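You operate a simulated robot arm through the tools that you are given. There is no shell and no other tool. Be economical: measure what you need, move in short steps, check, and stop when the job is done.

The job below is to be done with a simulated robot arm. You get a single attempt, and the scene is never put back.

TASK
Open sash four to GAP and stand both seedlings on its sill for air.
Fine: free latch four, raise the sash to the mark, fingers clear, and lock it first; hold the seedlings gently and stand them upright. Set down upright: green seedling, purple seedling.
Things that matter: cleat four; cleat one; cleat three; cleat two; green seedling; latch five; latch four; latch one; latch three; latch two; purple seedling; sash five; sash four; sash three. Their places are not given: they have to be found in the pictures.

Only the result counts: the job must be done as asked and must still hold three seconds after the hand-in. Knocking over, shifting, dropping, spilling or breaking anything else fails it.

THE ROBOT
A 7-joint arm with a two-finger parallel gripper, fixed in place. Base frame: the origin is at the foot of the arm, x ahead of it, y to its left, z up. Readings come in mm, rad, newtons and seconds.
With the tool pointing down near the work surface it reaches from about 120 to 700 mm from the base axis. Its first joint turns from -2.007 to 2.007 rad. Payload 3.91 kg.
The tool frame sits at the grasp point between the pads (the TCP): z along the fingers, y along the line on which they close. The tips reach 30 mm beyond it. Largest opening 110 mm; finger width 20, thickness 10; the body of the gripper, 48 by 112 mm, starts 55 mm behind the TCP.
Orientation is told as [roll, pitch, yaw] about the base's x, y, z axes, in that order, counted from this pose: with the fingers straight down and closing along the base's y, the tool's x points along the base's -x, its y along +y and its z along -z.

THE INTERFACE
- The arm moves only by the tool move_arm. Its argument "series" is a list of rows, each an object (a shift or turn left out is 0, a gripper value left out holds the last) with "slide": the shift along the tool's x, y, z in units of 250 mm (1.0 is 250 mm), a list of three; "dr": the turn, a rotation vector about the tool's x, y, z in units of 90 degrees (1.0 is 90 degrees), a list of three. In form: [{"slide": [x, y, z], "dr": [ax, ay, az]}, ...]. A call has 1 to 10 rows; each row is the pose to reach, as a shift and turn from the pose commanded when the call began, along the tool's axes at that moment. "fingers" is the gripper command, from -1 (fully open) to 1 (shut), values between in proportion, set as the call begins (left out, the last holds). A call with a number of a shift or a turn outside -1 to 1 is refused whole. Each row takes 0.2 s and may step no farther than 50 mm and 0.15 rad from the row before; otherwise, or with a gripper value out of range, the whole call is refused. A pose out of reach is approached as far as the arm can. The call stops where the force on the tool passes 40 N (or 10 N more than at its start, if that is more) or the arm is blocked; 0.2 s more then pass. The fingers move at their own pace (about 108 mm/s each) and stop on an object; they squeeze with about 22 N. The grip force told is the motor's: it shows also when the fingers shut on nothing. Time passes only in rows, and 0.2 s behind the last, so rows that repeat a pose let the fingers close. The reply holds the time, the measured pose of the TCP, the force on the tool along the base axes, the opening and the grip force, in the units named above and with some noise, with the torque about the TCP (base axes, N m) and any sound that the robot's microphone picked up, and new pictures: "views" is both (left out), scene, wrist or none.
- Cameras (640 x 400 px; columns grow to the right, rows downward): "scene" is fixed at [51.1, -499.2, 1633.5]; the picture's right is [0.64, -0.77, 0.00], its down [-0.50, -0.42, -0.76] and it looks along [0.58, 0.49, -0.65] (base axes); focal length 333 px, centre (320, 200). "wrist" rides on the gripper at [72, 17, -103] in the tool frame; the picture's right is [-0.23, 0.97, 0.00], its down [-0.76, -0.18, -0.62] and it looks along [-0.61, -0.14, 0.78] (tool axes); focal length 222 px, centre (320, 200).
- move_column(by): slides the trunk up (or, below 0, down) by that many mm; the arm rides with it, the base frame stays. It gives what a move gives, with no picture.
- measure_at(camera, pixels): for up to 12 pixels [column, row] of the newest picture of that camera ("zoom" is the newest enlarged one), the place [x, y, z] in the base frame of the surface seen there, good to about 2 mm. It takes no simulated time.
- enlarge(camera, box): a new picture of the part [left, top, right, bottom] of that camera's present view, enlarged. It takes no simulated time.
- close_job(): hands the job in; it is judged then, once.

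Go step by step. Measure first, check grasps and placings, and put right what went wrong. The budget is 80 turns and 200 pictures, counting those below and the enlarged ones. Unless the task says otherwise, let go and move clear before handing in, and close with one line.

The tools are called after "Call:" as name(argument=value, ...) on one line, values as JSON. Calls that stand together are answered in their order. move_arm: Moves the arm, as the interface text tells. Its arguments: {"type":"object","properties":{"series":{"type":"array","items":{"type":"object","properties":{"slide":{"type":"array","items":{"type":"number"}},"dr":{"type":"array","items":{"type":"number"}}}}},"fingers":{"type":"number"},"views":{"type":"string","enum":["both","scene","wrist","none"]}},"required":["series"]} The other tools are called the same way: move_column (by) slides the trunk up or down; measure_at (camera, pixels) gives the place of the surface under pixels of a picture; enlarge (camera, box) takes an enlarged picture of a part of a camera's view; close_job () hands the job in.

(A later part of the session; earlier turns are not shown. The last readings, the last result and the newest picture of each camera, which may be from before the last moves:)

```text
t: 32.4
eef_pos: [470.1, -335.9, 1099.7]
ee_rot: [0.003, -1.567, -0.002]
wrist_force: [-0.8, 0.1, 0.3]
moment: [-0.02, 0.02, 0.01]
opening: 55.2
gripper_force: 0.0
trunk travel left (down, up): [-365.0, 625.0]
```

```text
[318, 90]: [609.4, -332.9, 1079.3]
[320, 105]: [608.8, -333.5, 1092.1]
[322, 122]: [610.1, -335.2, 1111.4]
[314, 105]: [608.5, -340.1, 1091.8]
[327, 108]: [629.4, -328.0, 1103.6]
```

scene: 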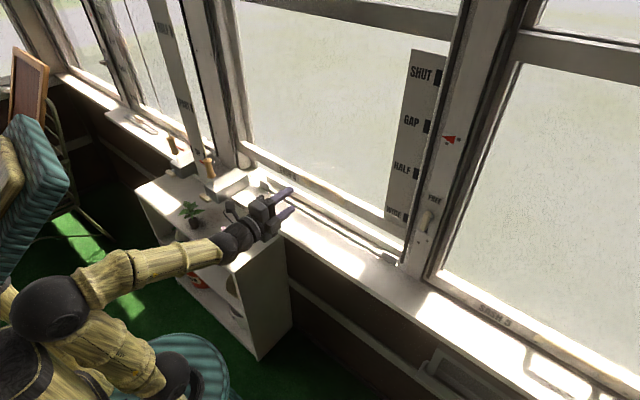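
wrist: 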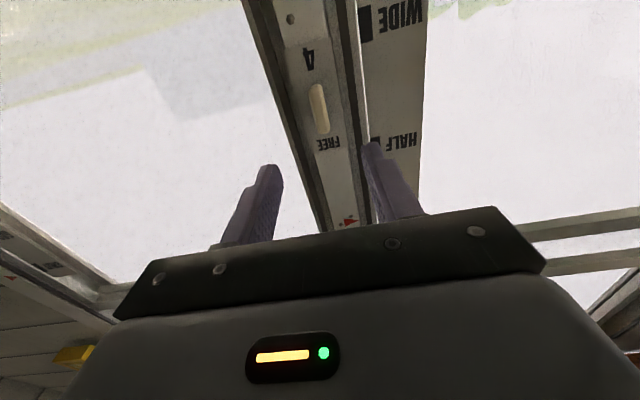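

The bar is vertical and centred at about (−335, 1100). I'll advance, grip, and then turn it back.

Call:
move_arm(series=[{"slide": [0, 0.003, 0.14]}, {"slide": [0, 0.003, 0.28]}, {"slide": [0, 0.003, 0.42]}, {"slide": [0, 0.003, 0.53]}], views="none")

Call:
move_arm(series=[{"slide": [0, 0, 0]}, {"slide": [0, 0, 0]}, {"slide": [0, 0, 0]}], fingers=1, views="none")

Call:
move_arm(series=[{"dr": [0, 0, 0.095]}, {"dr": [0, 0, 0.19]}, {"dr": [0, 0, 0.285]}, {"dr": [0, 0, 0.38]}, {"dr": [0, 0, 0.475]}, {"dr": [0, 0, 0.57]}, {"dr": [0, 0, 0.665]}, {"dr": [0, 0, 0.76]}, {"dr": [0, 0, 0.855]}, {"dr": [0, 0, 0.95]}], views="wrist")

```text
t: 33.4
eef_pos: [603.8, -335.1, 1099.2]
ee_rot: [0.543, -1.568, -0.543]
wrist_force: [0.2, -1.0, 0.4]
moment: [-0.02, -0.01, -0.01]
opening: 55.0
gripper_force: 0.0
trunk travel left (down, up): [-365.0, 625.0]
```

```text
t: 34.2
eef_pos: [603.0, -335.6, 1099.4]
ee_rot: [0.435, -1.568, -0.432]
wrist_force: [5.4, -5.0, 3.2]
moment: [0.03, 0.07, -0.1]
opening: 14.9
gripper_force: 44.8
trunk travel left (down, up): [-365.0, 625.0]
```

```text
t: 36.4
eef_pos: [602.2, -334.6, 1099.5]
ee_rot: [1.567, -0.075, -1.568]
wrist_force: [-1.2, -2.8, 0.3]
moment: [-0.01, -0.24, 1.36]
opening: 14.8
gripper_force: 44.9
trunk travel left (down, up): [-365.0, 625.0]
```

wrist: 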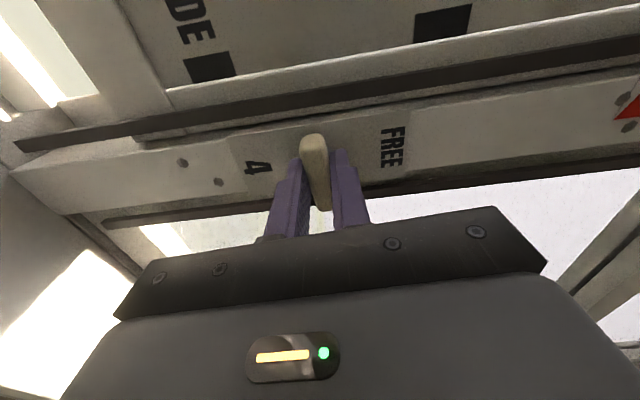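

Call:
move_arm(series=[{"dr": [0, 0, 0.03]}, {"dr": [0, 0, 0.06]}], views="none")

Call:
move_arm(series=[{"slide": [0, 0, 0]}, {"slide": [0, 0, 0]}, {"slide": [0, 0, -0.15]}, {"slide": [0, 0, -0.3]}, {"slide": [0, 0, -0.45]}, {"slide": [0, 0, -0.55]}], fingers=0, views="both")

Call:
enlarge(camera="scene", box=[390, 110, 486, 240])

Call:
enlarge(camera="scene", box=[410, 115, 474, 155])

Call:
measure_at(camera="zoom", pixels=[[158, 45], [125, 168], [180, 184], [170, 110], [325, 212]])

```text
t: 37.0
eef_pos: [603.5, -335.9, 1099.2]
ee_rot: [1.57, 0.016, -1.571]
wrist_force: [-0.1, -2.7, 2.4]
moment: [-0.83, -0.65, 0.88]
opening: 14.6
gripper_force: 44.3
trunk travel left (down, up): [-365.0, 625.0]
```

```text
t: 38.4
eef_pos: [465.3, -334.9, 1100.5]
ee_rot: [1.567, 0.017, -1.571]
wrist_force: [0.3, -0.2, -0.1]
moment: [0.01, 0.02, 0.02]
opening: 55.0
gripper_force: 0.0
trunk travel left (down, up): [-365.0, 625.0]
```

scene: 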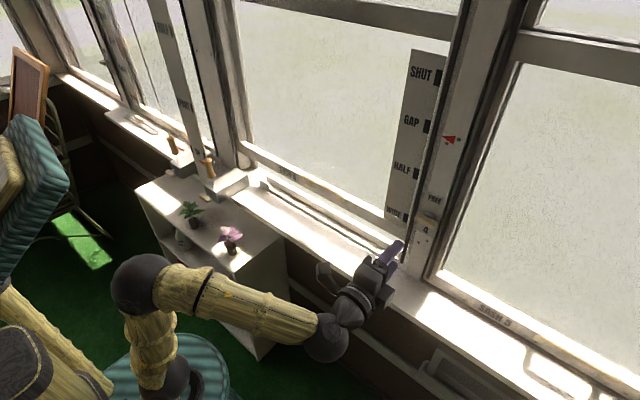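
wrist: 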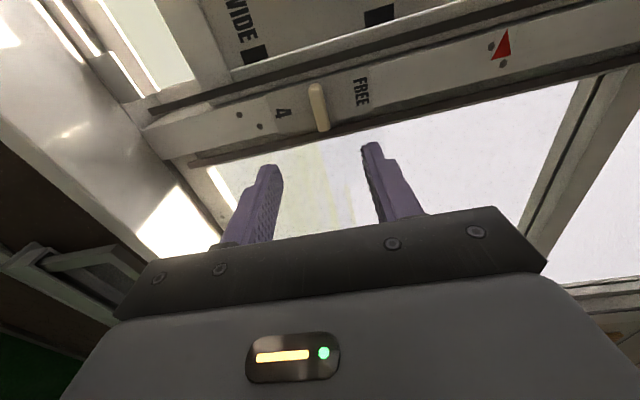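

```text
3.08 times, centred on (438, 175) of scene
```

zoom: 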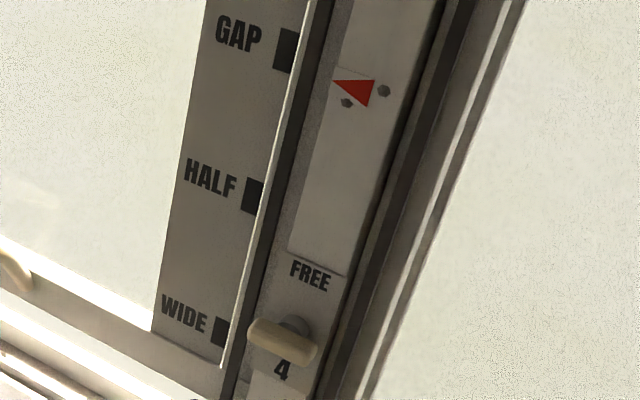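

```text
10.00 times, centred on (442, 135) of scene
```

zoom: 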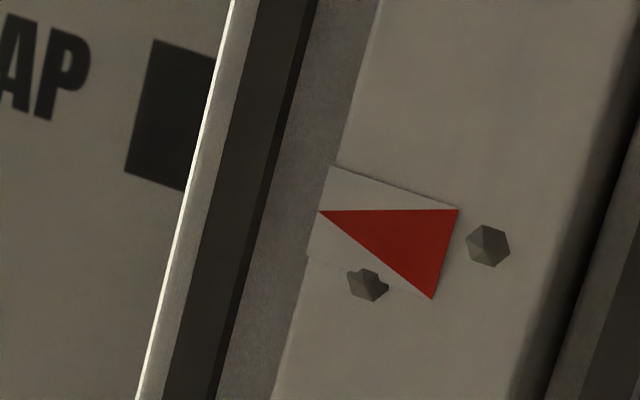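

```text
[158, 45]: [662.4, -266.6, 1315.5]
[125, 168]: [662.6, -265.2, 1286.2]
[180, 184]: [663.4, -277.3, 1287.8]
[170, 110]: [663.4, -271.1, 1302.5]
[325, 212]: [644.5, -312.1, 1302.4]
```

The sash is at GAP and the latch bar is horizontal again (locked). Now the seedlings: I'll measure the pots, the shelf edges and the sill.

Call:
enlarge(camera="scene", box=[165, 190, 265, 265])

Call:
measure_at(camera="zoom", pixels=[[155, 220], [185, 245], [215, 235], [180, 230], [160, 90], [225, 120], [400, 370], [440, 390], [470, 375], [430, 250], [380, 310], [490, 300]])

Call:
measure_at(camera="scene", pixels=[[140, 188], [262, 352], [251, 300], [220, 258], [180, 226], [285, 242], [260, 225], [227, 196], [240, 215], [330, 255], [300, 222], [350, 265]])

```text
5.33 times, centred on (215, 228) of scene
```

zoom: 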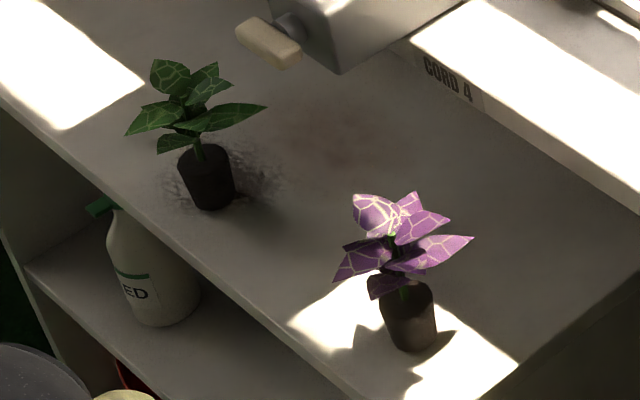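

```text
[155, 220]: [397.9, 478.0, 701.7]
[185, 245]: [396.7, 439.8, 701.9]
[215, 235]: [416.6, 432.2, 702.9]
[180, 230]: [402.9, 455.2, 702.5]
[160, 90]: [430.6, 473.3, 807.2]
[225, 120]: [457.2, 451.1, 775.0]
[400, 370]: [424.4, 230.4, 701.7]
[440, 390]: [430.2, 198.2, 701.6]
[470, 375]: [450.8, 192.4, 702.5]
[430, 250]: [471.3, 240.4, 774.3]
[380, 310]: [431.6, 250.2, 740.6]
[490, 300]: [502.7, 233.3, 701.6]
```

```text
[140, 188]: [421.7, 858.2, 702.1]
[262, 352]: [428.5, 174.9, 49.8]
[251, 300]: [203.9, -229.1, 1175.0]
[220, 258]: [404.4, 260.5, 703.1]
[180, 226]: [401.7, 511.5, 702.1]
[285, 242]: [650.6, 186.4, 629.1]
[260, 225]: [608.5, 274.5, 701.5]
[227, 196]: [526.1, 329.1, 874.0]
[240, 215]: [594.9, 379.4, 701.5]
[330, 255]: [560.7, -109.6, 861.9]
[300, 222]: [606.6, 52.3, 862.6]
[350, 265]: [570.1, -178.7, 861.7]
```

Call:
measure_at(camera="zoom", pixels=[[182, 165], [232, 165], [205, 180], [200, 206], [218, 210], [235, 195], [382, 300], [434, 300], [408, 320], [400, 345], [418, 352], [436, 335]])

Call:
measure_at(camera="zoom", pixels=[[128, 132], [265, 105], [160, 62], [165, 150], [218, 65], [335, 280], [472, 240], [360, 197], [370, 298], [410, 195], [20, 110], [300, 330]])

Call:
enlarge(camera="scene", box=[230, 170, 410, 280])

```text
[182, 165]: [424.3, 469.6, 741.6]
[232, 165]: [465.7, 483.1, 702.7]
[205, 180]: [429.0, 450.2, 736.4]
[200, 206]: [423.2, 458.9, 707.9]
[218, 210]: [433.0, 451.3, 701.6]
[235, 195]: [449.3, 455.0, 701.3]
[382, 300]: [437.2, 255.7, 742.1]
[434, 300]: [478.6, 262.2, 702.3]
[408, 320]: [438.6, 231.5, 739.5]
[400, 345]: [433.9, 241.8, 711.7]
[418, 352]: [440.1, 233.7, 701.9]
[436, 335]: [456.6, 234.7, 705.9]
```

```text
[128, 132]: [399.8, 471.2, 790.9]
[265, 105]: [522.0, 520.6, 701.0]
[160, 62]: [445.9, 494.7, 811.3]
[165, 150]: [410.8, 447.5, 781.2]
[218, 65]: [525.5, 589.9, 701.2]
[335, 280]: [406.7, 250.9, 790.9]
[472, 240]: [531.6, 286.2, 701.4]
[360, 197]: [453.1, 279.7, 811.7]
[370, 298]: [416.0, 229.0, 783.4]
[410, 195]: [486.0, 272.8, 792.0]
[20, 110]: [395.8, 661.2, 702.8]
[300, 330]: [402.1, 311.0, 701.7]
```

```text
3.56 times, centred on (320, 225) of scene
```

zoom: 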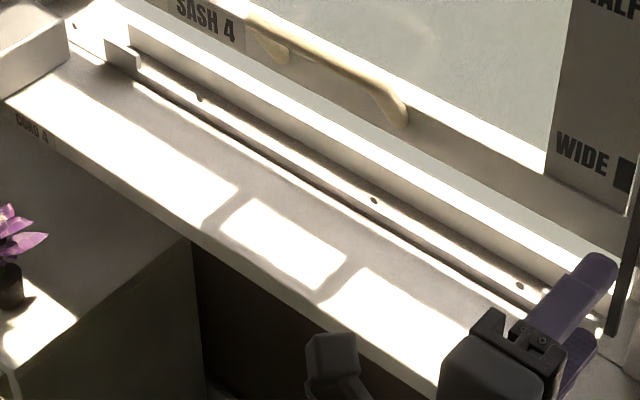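

The pots are about 36 mm wide: purple at about (450,243), green at about (438,458), rims at z≈745, shelf top at 702. I'll swing toward the shelf while rolling back to level.

Call:
move_arm(series=[{"slide": [0.09, 0, 0], "dr": [0, 0, -0.095]}, {"slide": [0.18, 0, 0], "dr": [0, 0, -0.19]}, {"slide": [0.27, 0, 0], "dr": [0, 0, -0.285]}, {"slide": [0.36, 0, 0], "dr": [0, 0, -0.38]}, {"slide": [0.45, 0, 0], "dr": [0, 0, -0.475]}, {"slide": [0.54, 0, 0], "dr": [0, 0, -0.57]}, {"slide": [0.63, 0, 0], "dr": [0, 0, -0.665]}, {"slide": [0.72, 0, 0], "dr": [0, 0, -0.76]}, {"slide": [0.81, 0, 0], "dr": [0, 0, -0.855]}, {"slide": [0.9, 0, 0], "dr": [0, 0, -0.95]}], fingers=-0.2, views="none")

Call:
measure_at(camera="zoom", pixels=[[100, 170], [280, 282], [300, 210], [200, 95], [220, 130], [330, 170], [130, 45], [390, 110], [180, 150], [270, 45], [450, 240], [60, 15]])

```text
t: 40.6
eef_pos: [478.1, -113.5, 1090.5]
ee_rot: [1.171, -1.455, -1.176]
wrist_force: [-0.4, -0.2, 0.4]
moment: [-0.02, -0.03, -0.02]
opening: 66.0
gripper_force: 0.0
trunk travel left (down, up): [-365.0, 625.0]
```

```text
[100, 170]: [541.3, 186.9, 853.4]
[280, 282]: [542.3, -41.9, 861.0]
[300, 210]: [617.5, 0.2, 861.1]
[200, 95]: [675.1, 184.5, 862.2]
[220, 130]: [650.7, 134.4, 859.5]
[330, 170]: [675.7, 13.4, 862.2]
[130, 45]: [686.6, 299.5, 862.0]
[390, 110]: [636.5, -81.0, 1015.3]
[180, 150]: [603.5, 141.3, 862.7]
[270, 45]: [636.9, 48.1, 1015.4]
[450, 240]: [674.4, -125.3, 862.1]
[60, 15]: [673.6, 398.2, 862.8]
```

Call:
move_arm(series=[{"slide": [0.02, 0.15, 0], "dr": [0, 0, -0.034]}, {"slide": [0.04, 0.3, 0], "dr": [0, 0, -0.068]}, {"slide": [0.06, 0.4, 0], "dr": [0, 0, -0.068]}], views="none")

Call:
move_arm(series=[{"slide": [0, 0.1, -0.06], "dr": [0, 0.09, 0]}, {"slide": [0, 0.2, -0.12], "dr": [0, 0.18, 0]}, {"slide": [0, 0.3, -0.18], "dr": [0, 0.27, 0]}, {"slide": [0, 0.4, -0.24], "dr": [0, 0.31, 0]}], views="scene")

```text
t: 41.4
eef_pos: [489.7, -48.8, 1051.3]
ee_rot: [-0.116, -1.531, 0.11]
wrist_force: [-0.2, -0.9, 0.0]
moment: [-0.03, -0.05, 0.03]
opening: 65.8
gripper_force: 0.1
out of reach, approached as far as the arm can: row 1, 2, 3
trunk travel left (down, up): [-365.0, 625.0]
```

```text
t: 42.4
eef_pos: [481.8, 49.2, 1030.5]
ee_rot: [-0.026, -1.085, 0.023]
wrist_force: [-0.3, -0.8, -0.6]
moment: [0.03, 0.04, 0.04]
opening: 65.9
gripper_force: 0.1
out of reach, approached as far as the arm can: row 1, 2, 3, 4
trunk travel left (down, up): [-365.0, 625.0]
```

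scene: 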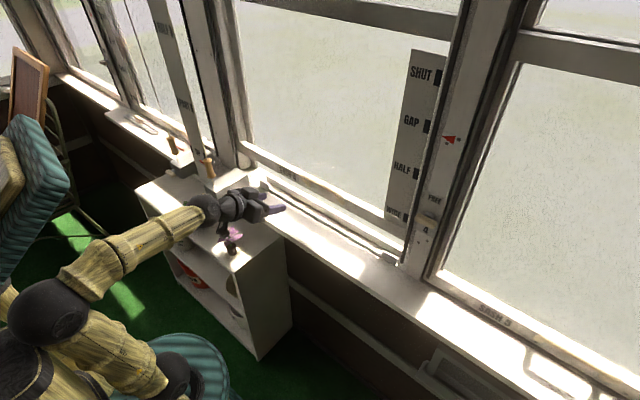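

Call:
move_column(by=-120)

Call:
move_arm(series=[{"slide": [0, 0.03, -0.1], "dr": [0, 0, 0]}, {"slide": [0, 0.06, -0.2], "dr": [0, 0, 0]}, {"slide": [0, 0.09, -0.3], "dr": [0, 0, 0]}, {"slide": [0, 0.12, -0.4], "dr": [0, 0, 0]}], views="none")

```text
t: 43.4
eef_pos: [428.0, 36.6, 830.8]
ee_rot: [-0.088, -0.778, 0.063]
wrist_force: [0.0, 0.4, 0.4]
moment: [-0.01, 0.0, 0.02]
opening: 65.8
gripper_force: 0.1
trunk travel left (down, up): [-307.0, 683.0]
stopped: the arm was blocked; the commanded pose is now the measured one
```

```text
t: 44.6
eef_pos: [411.0, 51.4, 824.4]
ee_rot: [-0.119, -0.679, 0.063]
wrist_force: [1.1, 0.7, -0.5]
moment: [0.0, 0.03, -0.01]
opening: 66.2
gripper_force: 0.0
out of reach, approached as far as the arm can: row 2, 3, 4
trunk travel left (down, up): [-307.0, 683.0]
stopped in row 4: the arm was blocked; the commanded pose is now the measured one
```

The trunk stopped after 58 mm and the tool drooped, so something blocked the arm. I'll look.

Call:
move_arm(series=[{"slide": [0, 0, 0]}], views="both")

Call:
enlarge(camera="scene", box=[0, 180, 300, 400])

```text
t: 45.0
eef_pos: [411.5, 51.6, 823.2]
ee_rot: [-0.118, -0.678, 0.062]
wrist_force: [-1.1, 0.2, -0.3]
moment: [0.01, -0.04, 0.0]
opening: 65.8
gripper_force: 0.1
trunk travel left (down, up): [-307.0, 683.0]
```

scene: 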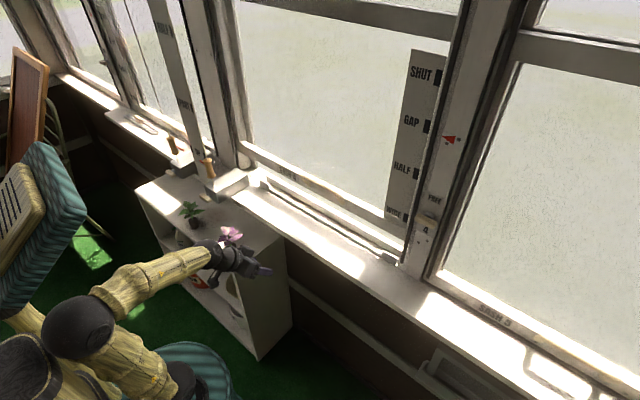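
wrist: 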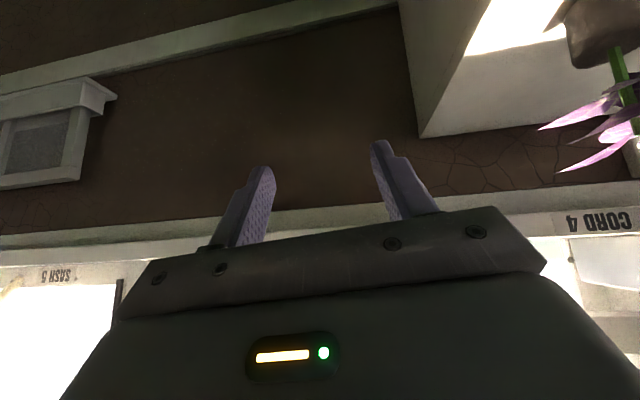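

```text
1.82 times, centred on (150, 290) of scene
```

zoom: 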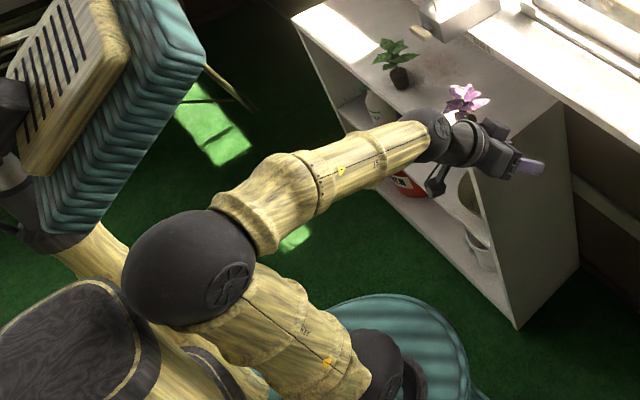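

The elbow was folding back against the torso. Purple sits about 50 mm from the shelf's right end, so I'll approach it from that side instead, with the tool pointing toward +y. I'll yaw left first.

Call:
move_arm(series=[{"slide": [-0.021, 0.004, 0.0], "dr": [-0.058, 0, -0.072]}, {"slide": [-0.042, 0.008, 0.0], "dr": [-0.116, 0, -0.144]}, {"slide": [-0.063, 0.012, 0.0], "dr": [-0.174, 0, -0.216]}, {"slide": [-0.084, 0.016, 0.0], "dr": [-0.232, 0, -0.288]}, {"slide": [-0.105, 0.02, 0.0], "dr": [-0.29, 0, -0.36]}, {"slide": [-0.126, 0.024, 0.0], "dr": [-0.348, 0, -0.432]}, {"slide": [-0.147, 0.028, 0.0], "dr": [-0.406, 0, -0.504]}, {"slide": [-0.168, 0.032, 0.01], "dr": [-0.464, 0, -0.576]}, {"slide": [-0.19, 0.036, 0.013], "dr": [-0.522, 0, -0.649]}], views="both")

```text
t: 47.0
eef_pos: [453.2, 63.1, 854.7]
ee_rot: [-0.052, -0.601, 1.33]
wrist_force: [-0.8, 0.2, 0.0]
moment: [0.01, -0.04, 0.0]
opening: 65.8
gripper_force: 0.0
trunk travel left (down, up): [-307.0, 683.0]
```

scene: 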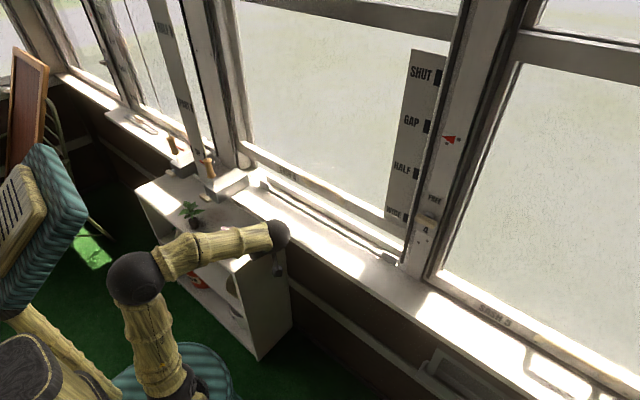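
wrist: 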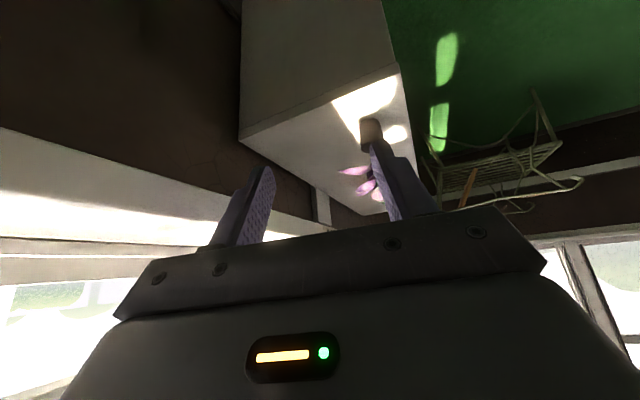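

That works freely. Now I'll pitch up to about 22° below level.

Call:
move_arm(series=[{"slide": [0, 0, 0], "dr": [0, -0.094, 0]}, {"slide": [0, 0, 0], "dr": [0, -0.188, 0]}, {"slide": [0, 0, 0], "dr": [0, -0.282, 0]}, {"slide": [0, 0, 0], "dr": [0, -0.373, 0]}], views="both")

```text
t: 48.0
eef_pos: [454.0, 63.6, 854.7]
ee_rot: [-0.118, -1.185, 1.409]
wrist_force: [0.2, 1.2, -0.5]
moment: [0.0, -0.01, -0.01]
opening: 66.2
gripper_force: 0.0
trunk travel left (down, up): [-307.0, 683.0]
```

scene: 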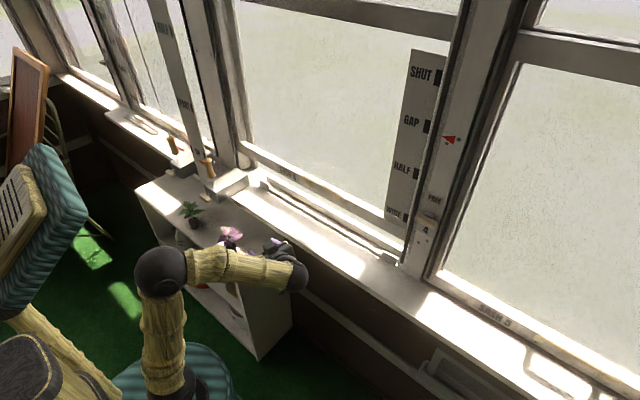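
wrist: 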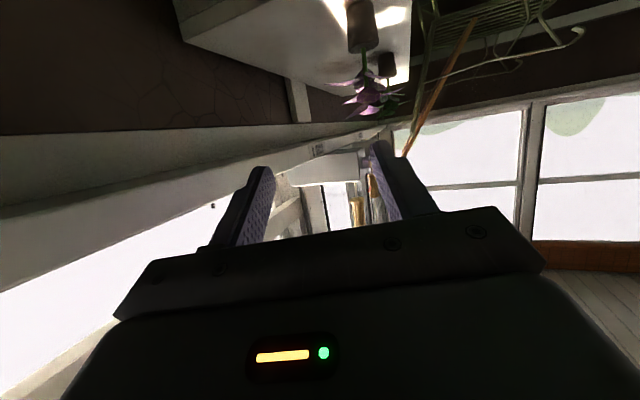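

Call:
measure_at(camera="wrist", pixels=[[348, 30], [362, 30], [376, 30], [350, 46], [364, 50], [378, 44], [362, 5], [362, 100], [340, 95], [387, 65], [387, 100], [375, 115]])

Call:
enlarge(camera="wrist", box=[300, 0, 440, 140])

```text
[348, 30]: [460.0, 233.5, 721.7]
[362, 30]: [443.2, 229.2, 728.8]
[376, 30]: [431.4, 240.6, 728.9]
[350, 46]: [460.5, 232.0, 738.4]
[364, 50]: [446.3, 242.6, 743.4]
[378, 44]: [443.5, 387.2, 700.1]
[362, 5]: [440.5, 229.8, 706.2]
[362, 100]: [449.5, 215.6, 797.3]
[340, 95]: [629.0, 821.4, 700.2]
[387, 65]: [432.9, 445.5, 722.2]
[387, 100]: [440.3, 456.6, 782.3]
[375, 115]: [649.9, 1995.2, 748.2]
```

```text
2.86 times, centred on (370, 70) of wrist
```

zoom: 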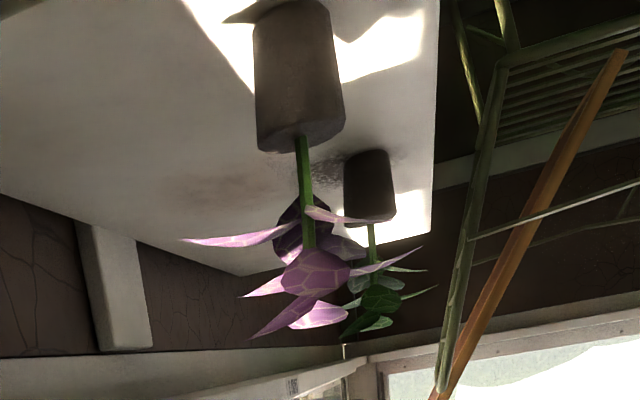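

Purple pot: centre about (446,246), 34 mm wide, z 702–743. I'll go to the pre-approach point beside the shelf end.

Call:
move_arm(series=[{"slide": [0.085, 0.064, 0.125], "dr": [0, 0, 0.03]}, {"slide": [0.17, 0.128, 0.25], "dr": [0, 0, 0.03]}, {"slide": [0.254, 0.192, 0.374], "dr": [0, 0, 0.03]}, {"slide": [0.338, 0.257, 0.498], "dr": [0, 0, 0.03]}], views="both")

```text
t: 49.0
eef_pos: [419.8, 161.0, 726.1]
ee_rot: [0.005, -1.185, 1.277]
wrist_force: [-0.4, 0.4, 0.3]
moment: [-0.02, -0.01, 0.04]
opening: 65.8
gripper_force: 0.1
trunk travel left (down, up): [-307.0, 683.0]
```

scene: 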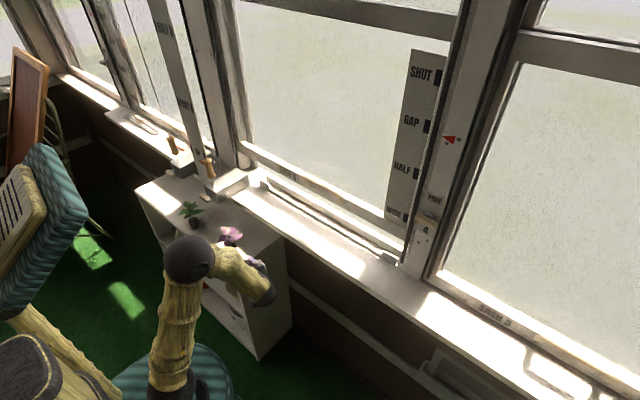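
wrist: 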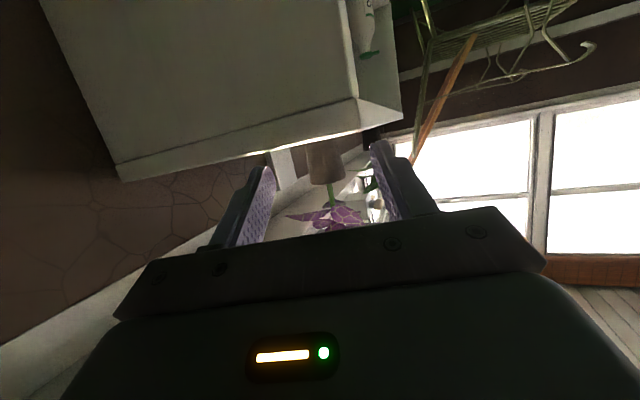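

Aligned, with the pot between the fingers in the wrist view. I'll advance horizontally around it.

Call:
move_arm(series=[{"slide": [-0.043, 0, 0.102]}, {"slide": [-0.086, 0, 0.204]}, {"slide": [-0.129, 0, 0.306]}], views="both")

Call:
enlarge(camera="scene", box=[190, 200, 300, 280])

Call:
enlarge(camera="wrist", box=[230, 130, 430, 255])

```text
t: 49.8
eef_pos: [443.7, 239.9, 728.2]
ee_rot: [0.002, -1.187, 1.278]
wrist_force: [-0.6, 0.5, 0.0]
moment: [-0.01, 0.0, 0.0]
opening: 66.3
gripper_force: 0.1
trunk travel left (down, up): [-307.0, 683.0]
```

scene: 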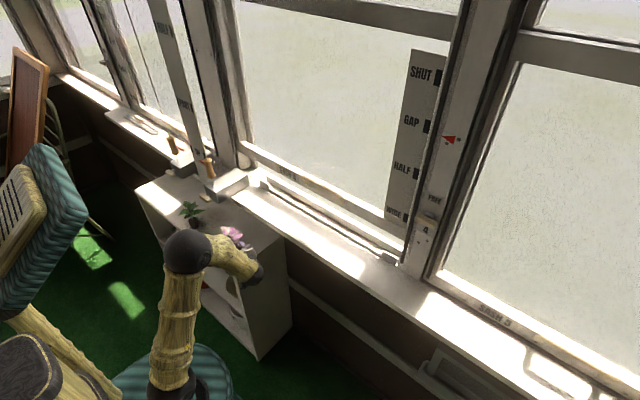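
wrist: 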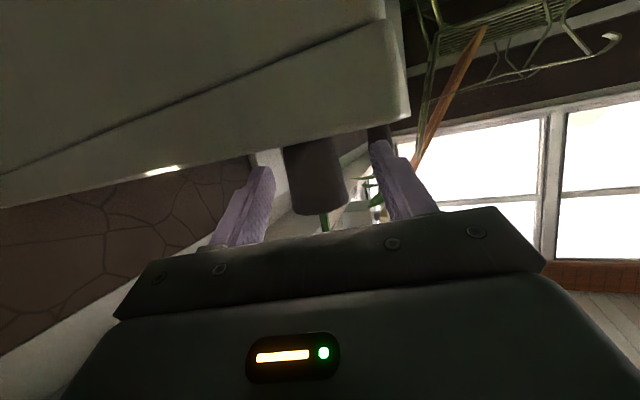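

```text
5.00 times, centred on (245, 240) of scene
```

zoom: 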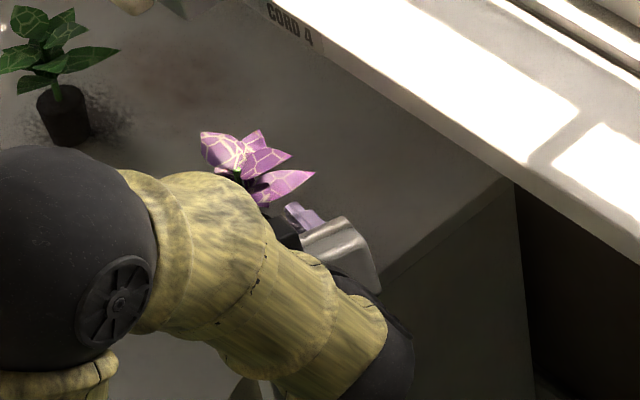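

```text
3.20 times, centred on (330, 192) of wrist
```

zoom: 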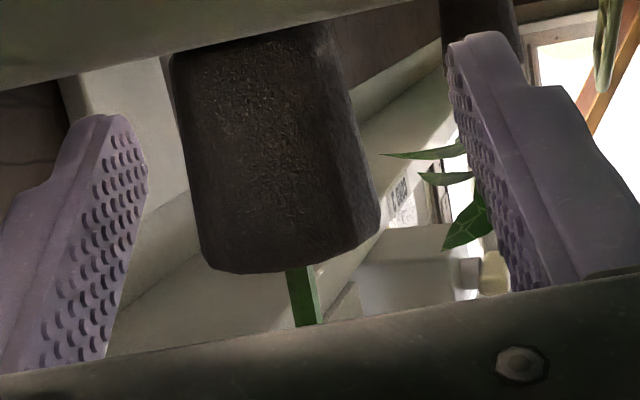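

The pot is between the pads. I'll close gently to about 32 mm and read the force.

Call:
move_arm(series=[{"slide": [0, 0, 0]}, {"slide": [0, 0, 0]}], fingers=0.42, views="none")

```text
t: 50.4
eef_pos: [444.0, 238.4, 728.4]
ee_rot: [0.001, -1.188, 1.277]
wrist_force: [-0.1, 1.6, 0.3]
moment: [0.02, 0.02, -0.01]
opening: 33.3
gripper_force: 13.9
trunk travel left (down, up): [-307.0, 683.0]
```

Gentle contact at 33.3 mm with 13.9 N motor force. I'll do a small test lift.

Call:
move_arm(series=[{"slide": [-0.022, 0, -0.009]}, {"slide": [-0.056, 0, -0.023]}, {"slide": [-0.093, 0, -0.038]}], views="both")

Call:
enlarge(camera="wrist", box=[230, 130, 430, 255])

```text
t: 51.2
eef_pos: [443.5, 239.2, 751.6]
ee_rot: [0.003, -1.186, 1.276]
wrist_force: [0.2, 0.4, 0.0]
moment: [0.02, 0.0, -0.02]
opening: 33.6
gripper_force: 14.0
trunk travel left (down, up): [-307.0, 683.0]
```

scene: 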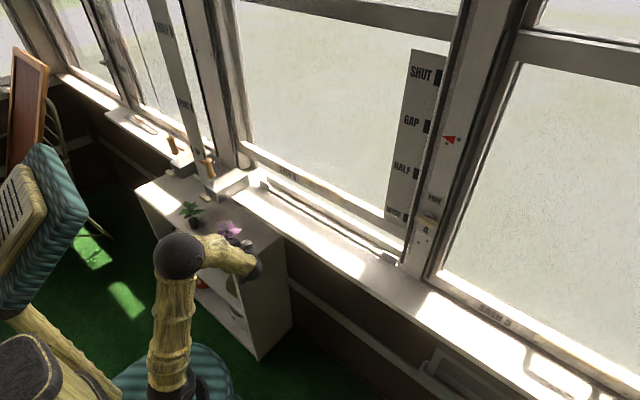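
wrist: 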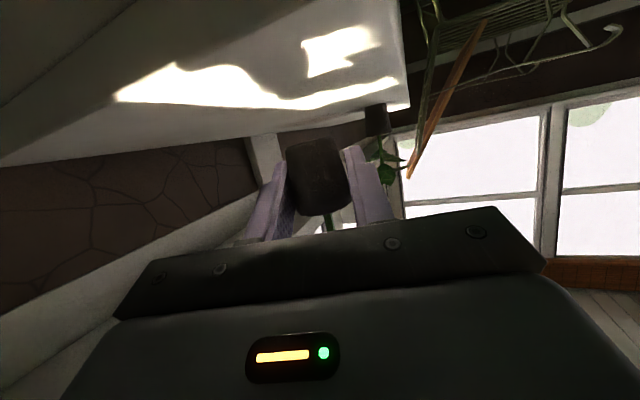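

```text
3.20 times, centred on (330, 192) of wrist
```

zoom: 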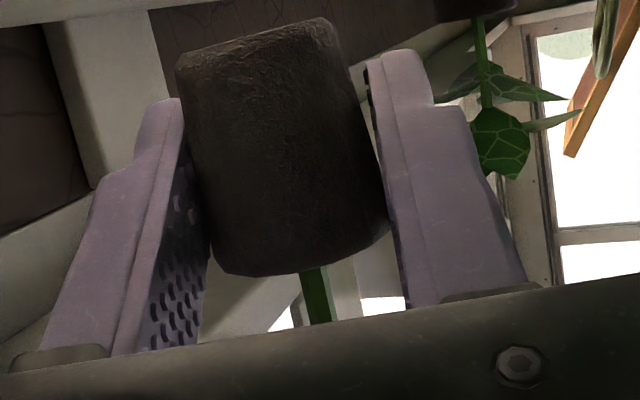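

The pot is held; seated TCP height is 26 mm above the support, so about 888.5 on the sill. I'll lift to about z 915, clear of the shelf.

Call:
move_arm(series=[{"slide": [-0.11, -0.01, -0.078]}, {"slide": [-0.22, -0.02, -0.156]}, {"slide": [-0.33, -0.028, -0.234]}, {"slide": [-0.44, -0.037, -0.312]}, {"slide": [-0.554, -0.046, -0.39]}], views="none")

Call:
move_arm(series=[{"slide": [0.034, -0.036, -0.085], "dr": [0.036, 0, 0.088]}, {"slide": [0.068, -0.072, -0.17], "dr": [0.072, 0, 0.177]}, {"slide": [0.102, -0.108, -0.255], "dr": [0.108, 0, 0.265]}, {"slide": [0.136, -0.144, -0.34], "dr": [0.108, 0, 0.265]}, {"slide": [0.17, -0.18, -0.425], "dr": [0.108, 0, 0.265]}], views="both")

```text
t: 52.4
eef_pos: [442.3, 199.4, 918.7]
ee_rot: [0.007, -1.185, 1.273]
wrist_force: [0.2, 0.5, 0.1]
moment: [0.01, -0.01, 0.01]
opening: 33.4
gripper_force: 14.1
trunk travel left (down, up): [-307.0, 683.0]
```

```text
t: 53.6
eef_pos: [453.2, 76.6, 918.9]
ee_rot: [0.66, -1.035, 0.365]
wrist_force: [0.3, 0.0, 0.0]
moment: [-0.03, 0.0, 0.0]
opening: 33.7
gripper_force: 14.3
trunk travel left (down, up): [-307.0, 683.0]
```

scene: 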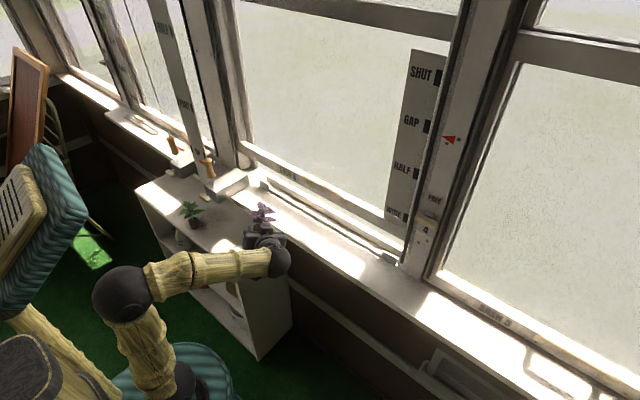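
wrist: 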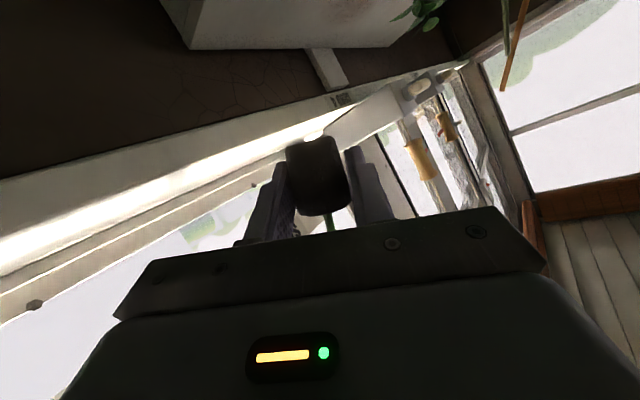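

I mixed up the yaw components there, so the plant is tilted; it is still held. I'll undo that rotation exactly, then apply the right yaw.

Call:
move_arm(series=[{"dr": [-0.036, 0, -0.088]}, {"dr": [-0.072, 0, -0.177]}, {"dr": [-0.108, 0, -0.265]}], views="none")

Call:
move_arm(series=[{"dr": [0.0857, 0, 0.0347]}, {"dr": [0.171, 0, 0.0695]}, {"dr": [0.257, 0, 0.1043]}], views="wrist")

```text
t: 54.4
eef_pos: [452.7, 76.6, 917.7]
ee_rot: [0.0, -1.185, 1.281]
wrist_force: [-0.3, 0.2, -0.1]
moment: [0.01, 0.0, -0.04]
opening: 33.3
gripper_force: 14.0
trunk travel left (down, up): [-307.0, 683.0]
```

```text
t: 55.2
eef_pos: [454.4, 76.8, 918.2]
ee_rot: [0.001, -1.185, 0.843]
wrist_force: [0.2, -1.1, -0.3]
moment: [-0.02, -0.02, 0.03]
opening: 33.7
gripper_force: 14.4
trunk travel left (down, up): [-307.0, 683.0]
```

wrist: 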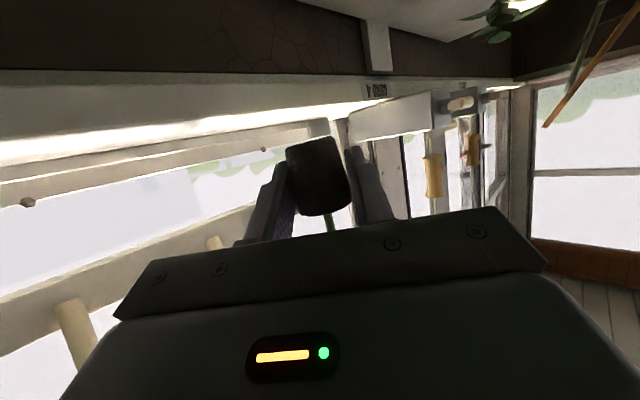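

Upright again at yaw 48°. I'll go sideways to y≈−134, clear of the sash handle, then forward over the sill.

Call:
move_arm(series=[{"slide": [0.053, -0.112, -0.114]}, {"slide": [0.107, -0.224, -0.229]}, {"slide": [0.16, -0.337, -0.343]}, {"slide": [0.214, -0.449, -0.458]}, {"slide": [0.267, -0.561, -0.572]}, {"slide": [0.234, -0.658, -0.492]}, {"slide": [0.202, -0.755, -0.412]}, {"slide": [0.17, -0.852, -0.332]}, {"slide": [0.137, -0.949, -0.252]}], views="both")

Call:
enlarge(camera="scene", box=[290, 180, 430, 290])

```text
t: 57.2
eef_pos: [584.3, -134.7, 910.8]
ee_rot: [0.004, -1.185, 0.841]
wrist_force: [-0.3, 0.4, -0.8]
moment: [0.01, 0.04, -0.02]
opening: 33.5
gripper_force: 14.5
trunk travel left (down, up): [-307.0, 683.0]
```

scene: 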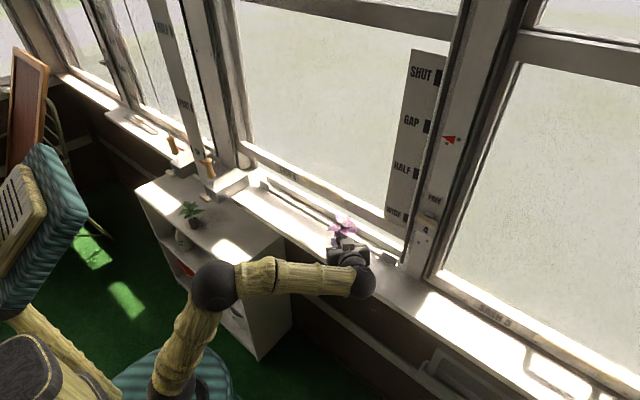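
wrist: 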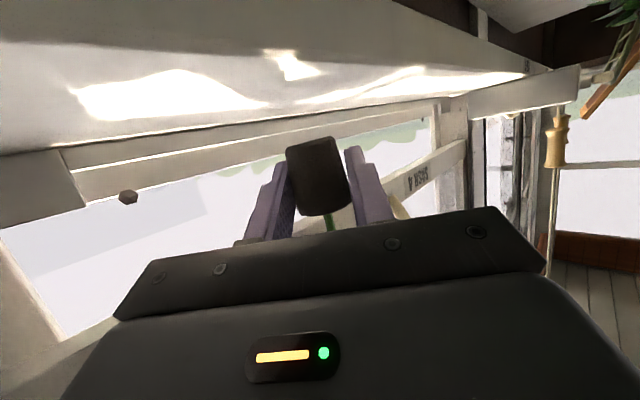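

```text
3.64 times, centred on (360, 235) of scene
```

zoom: 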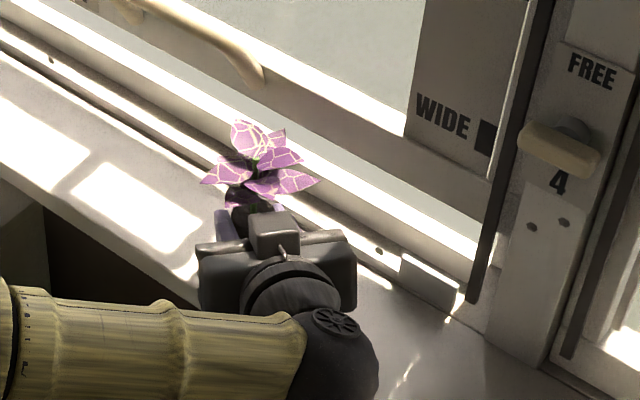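

Over the sill now. I'll lower 20 mm, then creep to contact.

Call:
move_arm(series=[{"slide": [0.025, 0, 0.01]}, {"slide": [0.05, 0, 0.02]}, {"slide": [0.072, 0, 0.029]}, {"slide": [0.076, 0, 0.031]}, {"slide": [0.08, 0, 0.0325]}], views="wrist")

```text
t: 58.4
eef_pos: [583.0, -136.3, 888.7]
ee_rot: [0.004, -1.185, 0.843]
wrist_force: [0.8, -0.3, -1.6]
moment: [-0.01, -0.01, 0.02]
opening: 33.5
gripper_force: 13.6
trunk travel left (down, up): [-307.0, 683.0]
```

wrist: 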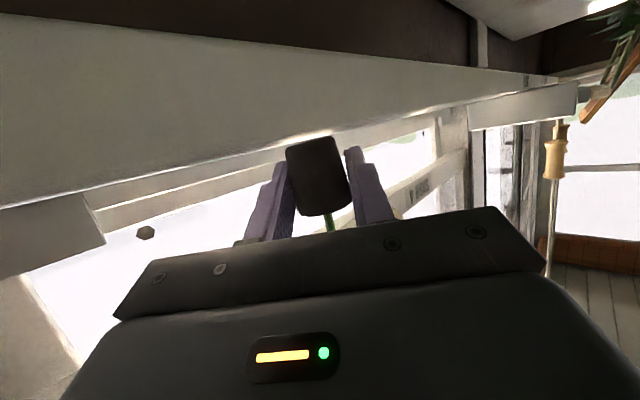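

Call:
move_arm(series=[{"slide": [0.002, 0, 0.001]}, {"slide": [0.004, 0, 0.0016]}, {"slide": [0.006, 0, 0.0024]}], views="none")

```text
t: 59.2
eef_pos: [583.4, -134.8, 888.3]
ee_rot: [0.001, -1.19, 0.846]
wrist_force: [0.8, -0.7, 4.2]
moment: [0.03, -0.01, 0.0]
opening: 33.7
gripper_force: 13.4
trunk travel left (down, up): [-307.0, 683.0]
```

Contact with about 4 N upward. I'll open and back out horizontally.

Call:
move_arm(series=[{"slide": [0, 0, 0]}, {"slide": [0, 0, 0]}, {"slide": [0.04, 0, -0.102]}, {"slide": [0.08, 0, -0.204]}, {"slide": [0.12, 0, -0.306]}, {"slide": [0.16, 0, -0.408]}], fingers=-0.2, views="both")

Call:
enlarge(camera="scene", box=[290, 180, 430, 290])

```text
t: 60.6
eef_pos: [511.4, -217.6, 889.3]
ee_rot: [0.005, -1.185, 0.843]
wrist_force: [-0.4, 0.4, -0.7]
moment: [0.0, -0.01, 0.03]
opening: 65.8
gripper_force: 0.1
trunk travel left (down, up): [-307.0, 683.0]
```

scene: 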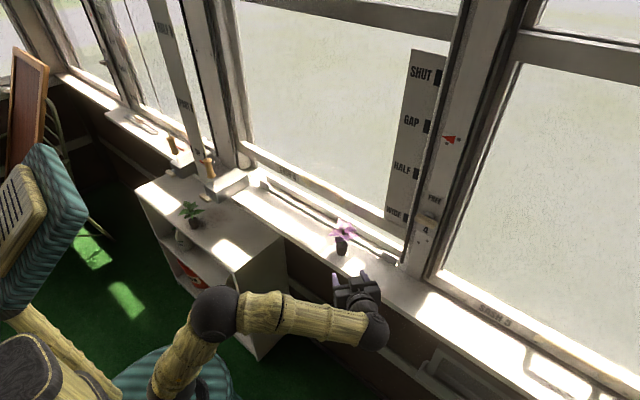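
wrist: 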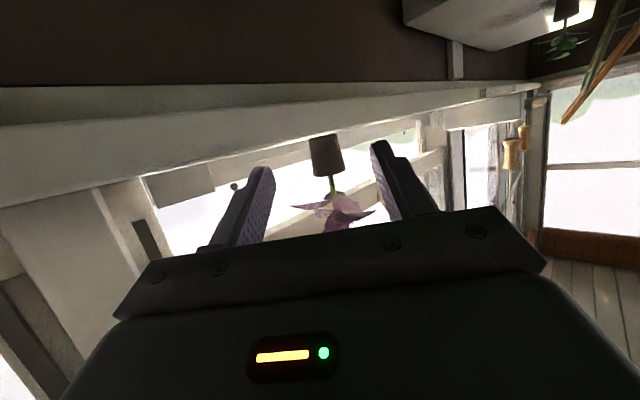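

```text
3.64 times, centred on (360, 235) of scene
```

zoom: 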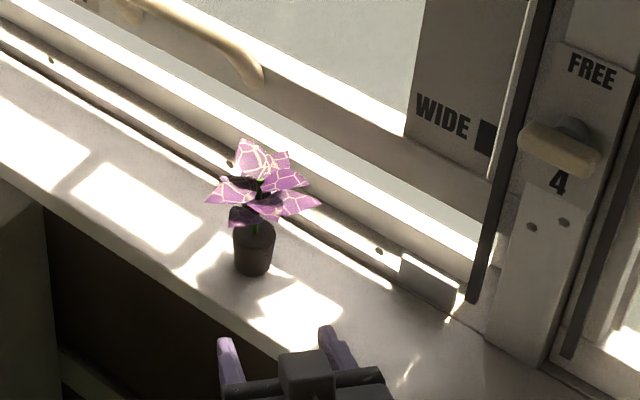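

Purple stands upright and clear at (245,250) of the zoom. Now green: I'll keep this orientation and swing toward the shelf front at height.

Call:
move_arm(series=[{"slide": [0.01, 0.146, -0.078]}, {"slide": [-0.022, 0.29, -0.009]}, {"slide": [-0.054, 0.433, 0.059]}, {"slide": [-0.086, 0.577, 0.128]}, {"slide": [-0.119, 0.72, 0.196]}, {"slide": [-0.151, 0.864, 0.265]}], views="none")

```text
t: 62.0
eef_pos: [400.6, -17.1, 897.7]
ee_rot: [0.003, -1.185, 0.84]
wrist_force: [0.3, 0.0, -0.2]
moment: [0.02, 0.01, -0.01]
opening: 66.0
gripper_force: 0.1
trunk travel left (down, up): [-307.0, 683.0]
```

Call:
move_arm(series=[{"slide": [-0.024, 0.116, 0.11]}, {"slide": [-0.048, 0.232, 0.22]}, {"slide": [-0.072, 0.348, 0.33]}, {"slide": [-0.096, 0.464, 0.44]}, {"slide": [-0.12, 0.58, 0.55]}], views="none")

Call:
move_arm(series=[{"slide": [-0.024, 0.116, 0.11]}, {"slide": [-0.048, 0.232, 0.22]}, {"slide": [-0.072, 0.348, 0.33]}, {"slide": [-0.096, 0.464, 0.44]}], views="both")

```text
t: 63.2
eef_pos: [387.8, 181.1, 862.3]
ee_rot: [0.087, -1.155, 0.758]
wrist_force: [0.1, 0.3, 2.1]
moment: [-0.13, 0.08, 0.02]
opening: 65.6
gripper_force: 0.0
trunk travel left (down, up): [-307.0, 683.0]
```

```text
t: 64.2
eef_pos: [370.6, 342.7, 854.6]
ee_rot: [-0.008, -1.188, 0.851]
wrist_force: [0.4, -0.7, 0.1]
moment: [-0.02, 0.01, -0.06]
opening: 66.1
gripper_force: 0.0
trunk travel left (down, up): [-307.0, 683.0]
```

scene: 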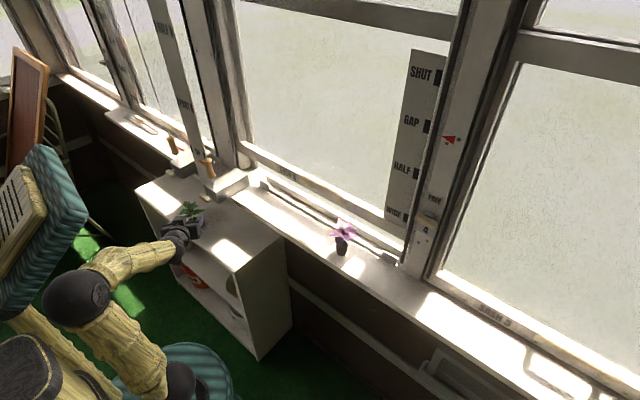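
wrist: 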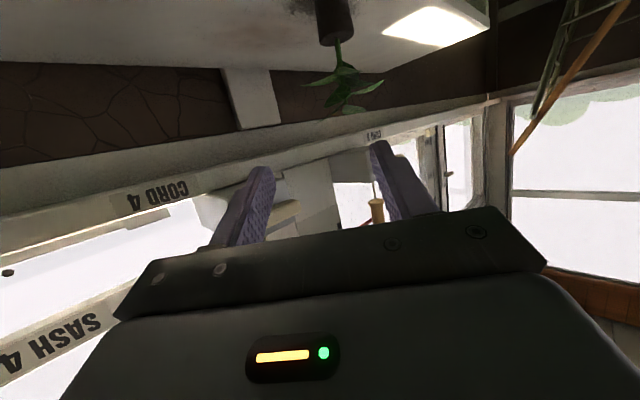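

Call:
measure_at(camera="wrist", pixels=[[318, 20], [333, 20], [350, 20], [335, 40], [345, 38], [335, 8], [308, 82], [380, 83], [345, 110], [340, 70], [290, 205]])

Call:
enlarge(camera="wrist", box=[270, 0, 410, 130])

Call:
measure_at(camera="zoom", pixels=[[180, 380], [260, 300], [500, 380], [350, 480], [330, 440], [440, 430], [230, 60], [345, 60], [290, 150], [310, 200]])

```text
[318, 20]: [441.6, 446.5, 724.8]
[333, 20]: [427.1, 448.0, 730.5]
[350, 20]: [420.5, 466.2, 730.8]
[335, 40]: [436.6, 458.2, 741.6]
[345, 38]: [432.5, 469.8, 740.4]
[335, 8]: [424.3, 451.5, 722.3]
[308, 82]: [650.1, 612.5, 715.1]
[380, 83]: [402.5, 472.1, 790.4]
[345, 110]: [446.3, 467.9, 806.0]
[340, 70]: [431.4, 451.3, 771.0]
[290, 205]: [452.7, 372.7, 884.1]
```

```text
3.08 times, centred on (340, 65) of wrist
```

zoom: 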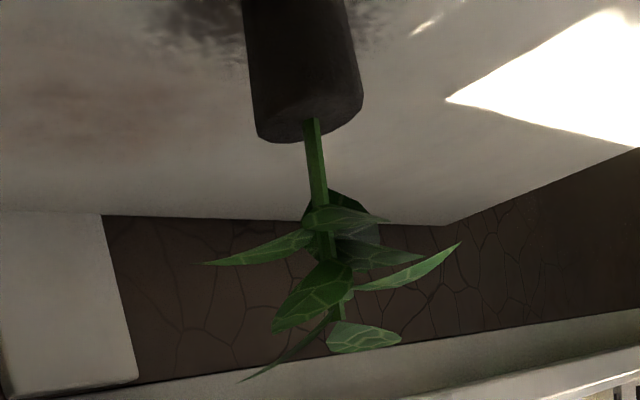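

```text
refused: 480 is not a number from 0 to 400
```

Green pot centre is about (437,459). I also see the cleat knob at (453,373,884), to be avoided. I'll descend to 100 mm short of the pot.

Call:
move_arm(series=[{"slide": [0.106, 0.027, 0.076]}, {"slide": [0.212, 0.054, 0.152]}, {"slide": [0.318, 0.082, 0.229]}, {"slide": [0.425, 0.109, 0.305]}], views="both")

```text
t: 65.2
eef_pos: [380.7, 362.2, 755.3]
ee_rot: [0.011, -1.181, 0.845]
wrist_force: [0.4, -0.3, 0.3]
moment: [0.02, 0.01, -0.02]
opening: 66.0
gripper_force: 0.0
out of reach, approached as far as the arm can: row 3, 4
trunk travel left (down, up): [-307.0, 683.0]
```

scene: 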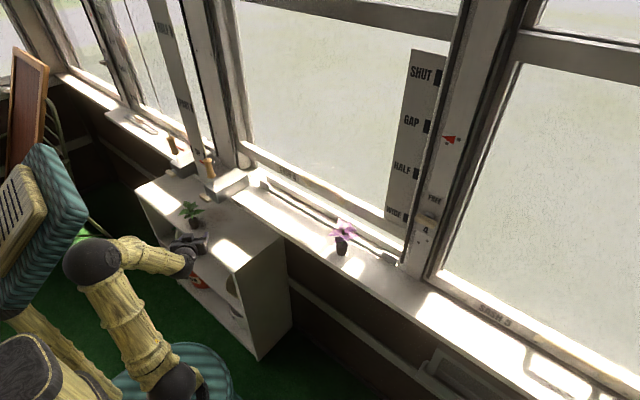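
wrist: 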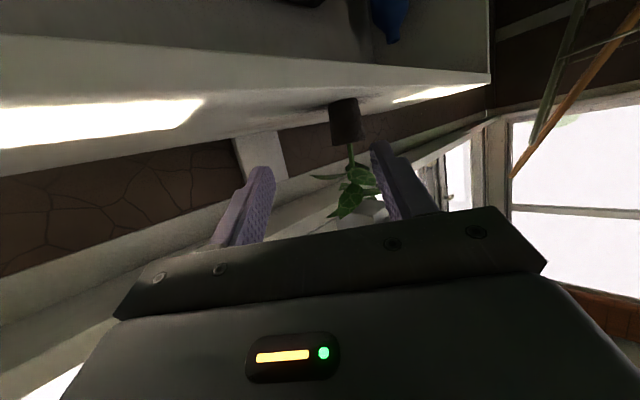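

The reach limit stopped me at z 755. I'll settle on a reachable pose, then ride the trunk down a little.

Call:
move_arm(series=[{"slide": [-0.06, -0.044, -0.03]}, {"slide": [-0.13, -0.088, -0.04]}], views="none")

```text
t: 65.8
eef_pos: [397.3, 348.3, 790.9]
ee_rot: [0.004, -1.186, 0.842]
wrist_force: [0.0, 0.0, -0.7]
moment: [0.03, -0.04, 0.0]
opening: 65.6
gripper_force: 0.1
trunk travel left (down, up): [-307.0, 683.0]
```

Call:
move_column(by=-60)

```text
t: 66.8
eef_pos: [397.7, 350.3, 728.6]
ee_rot: [0.004, -1.186, 0.841]
wrist_force: [-0.4, -0.1, 0.3]
moment: [0.03, -0.01, 0.01]
opening: 66.0
gripper_force: 0.1
trunk travel left (down, up): [-247.0, 743.0]
```

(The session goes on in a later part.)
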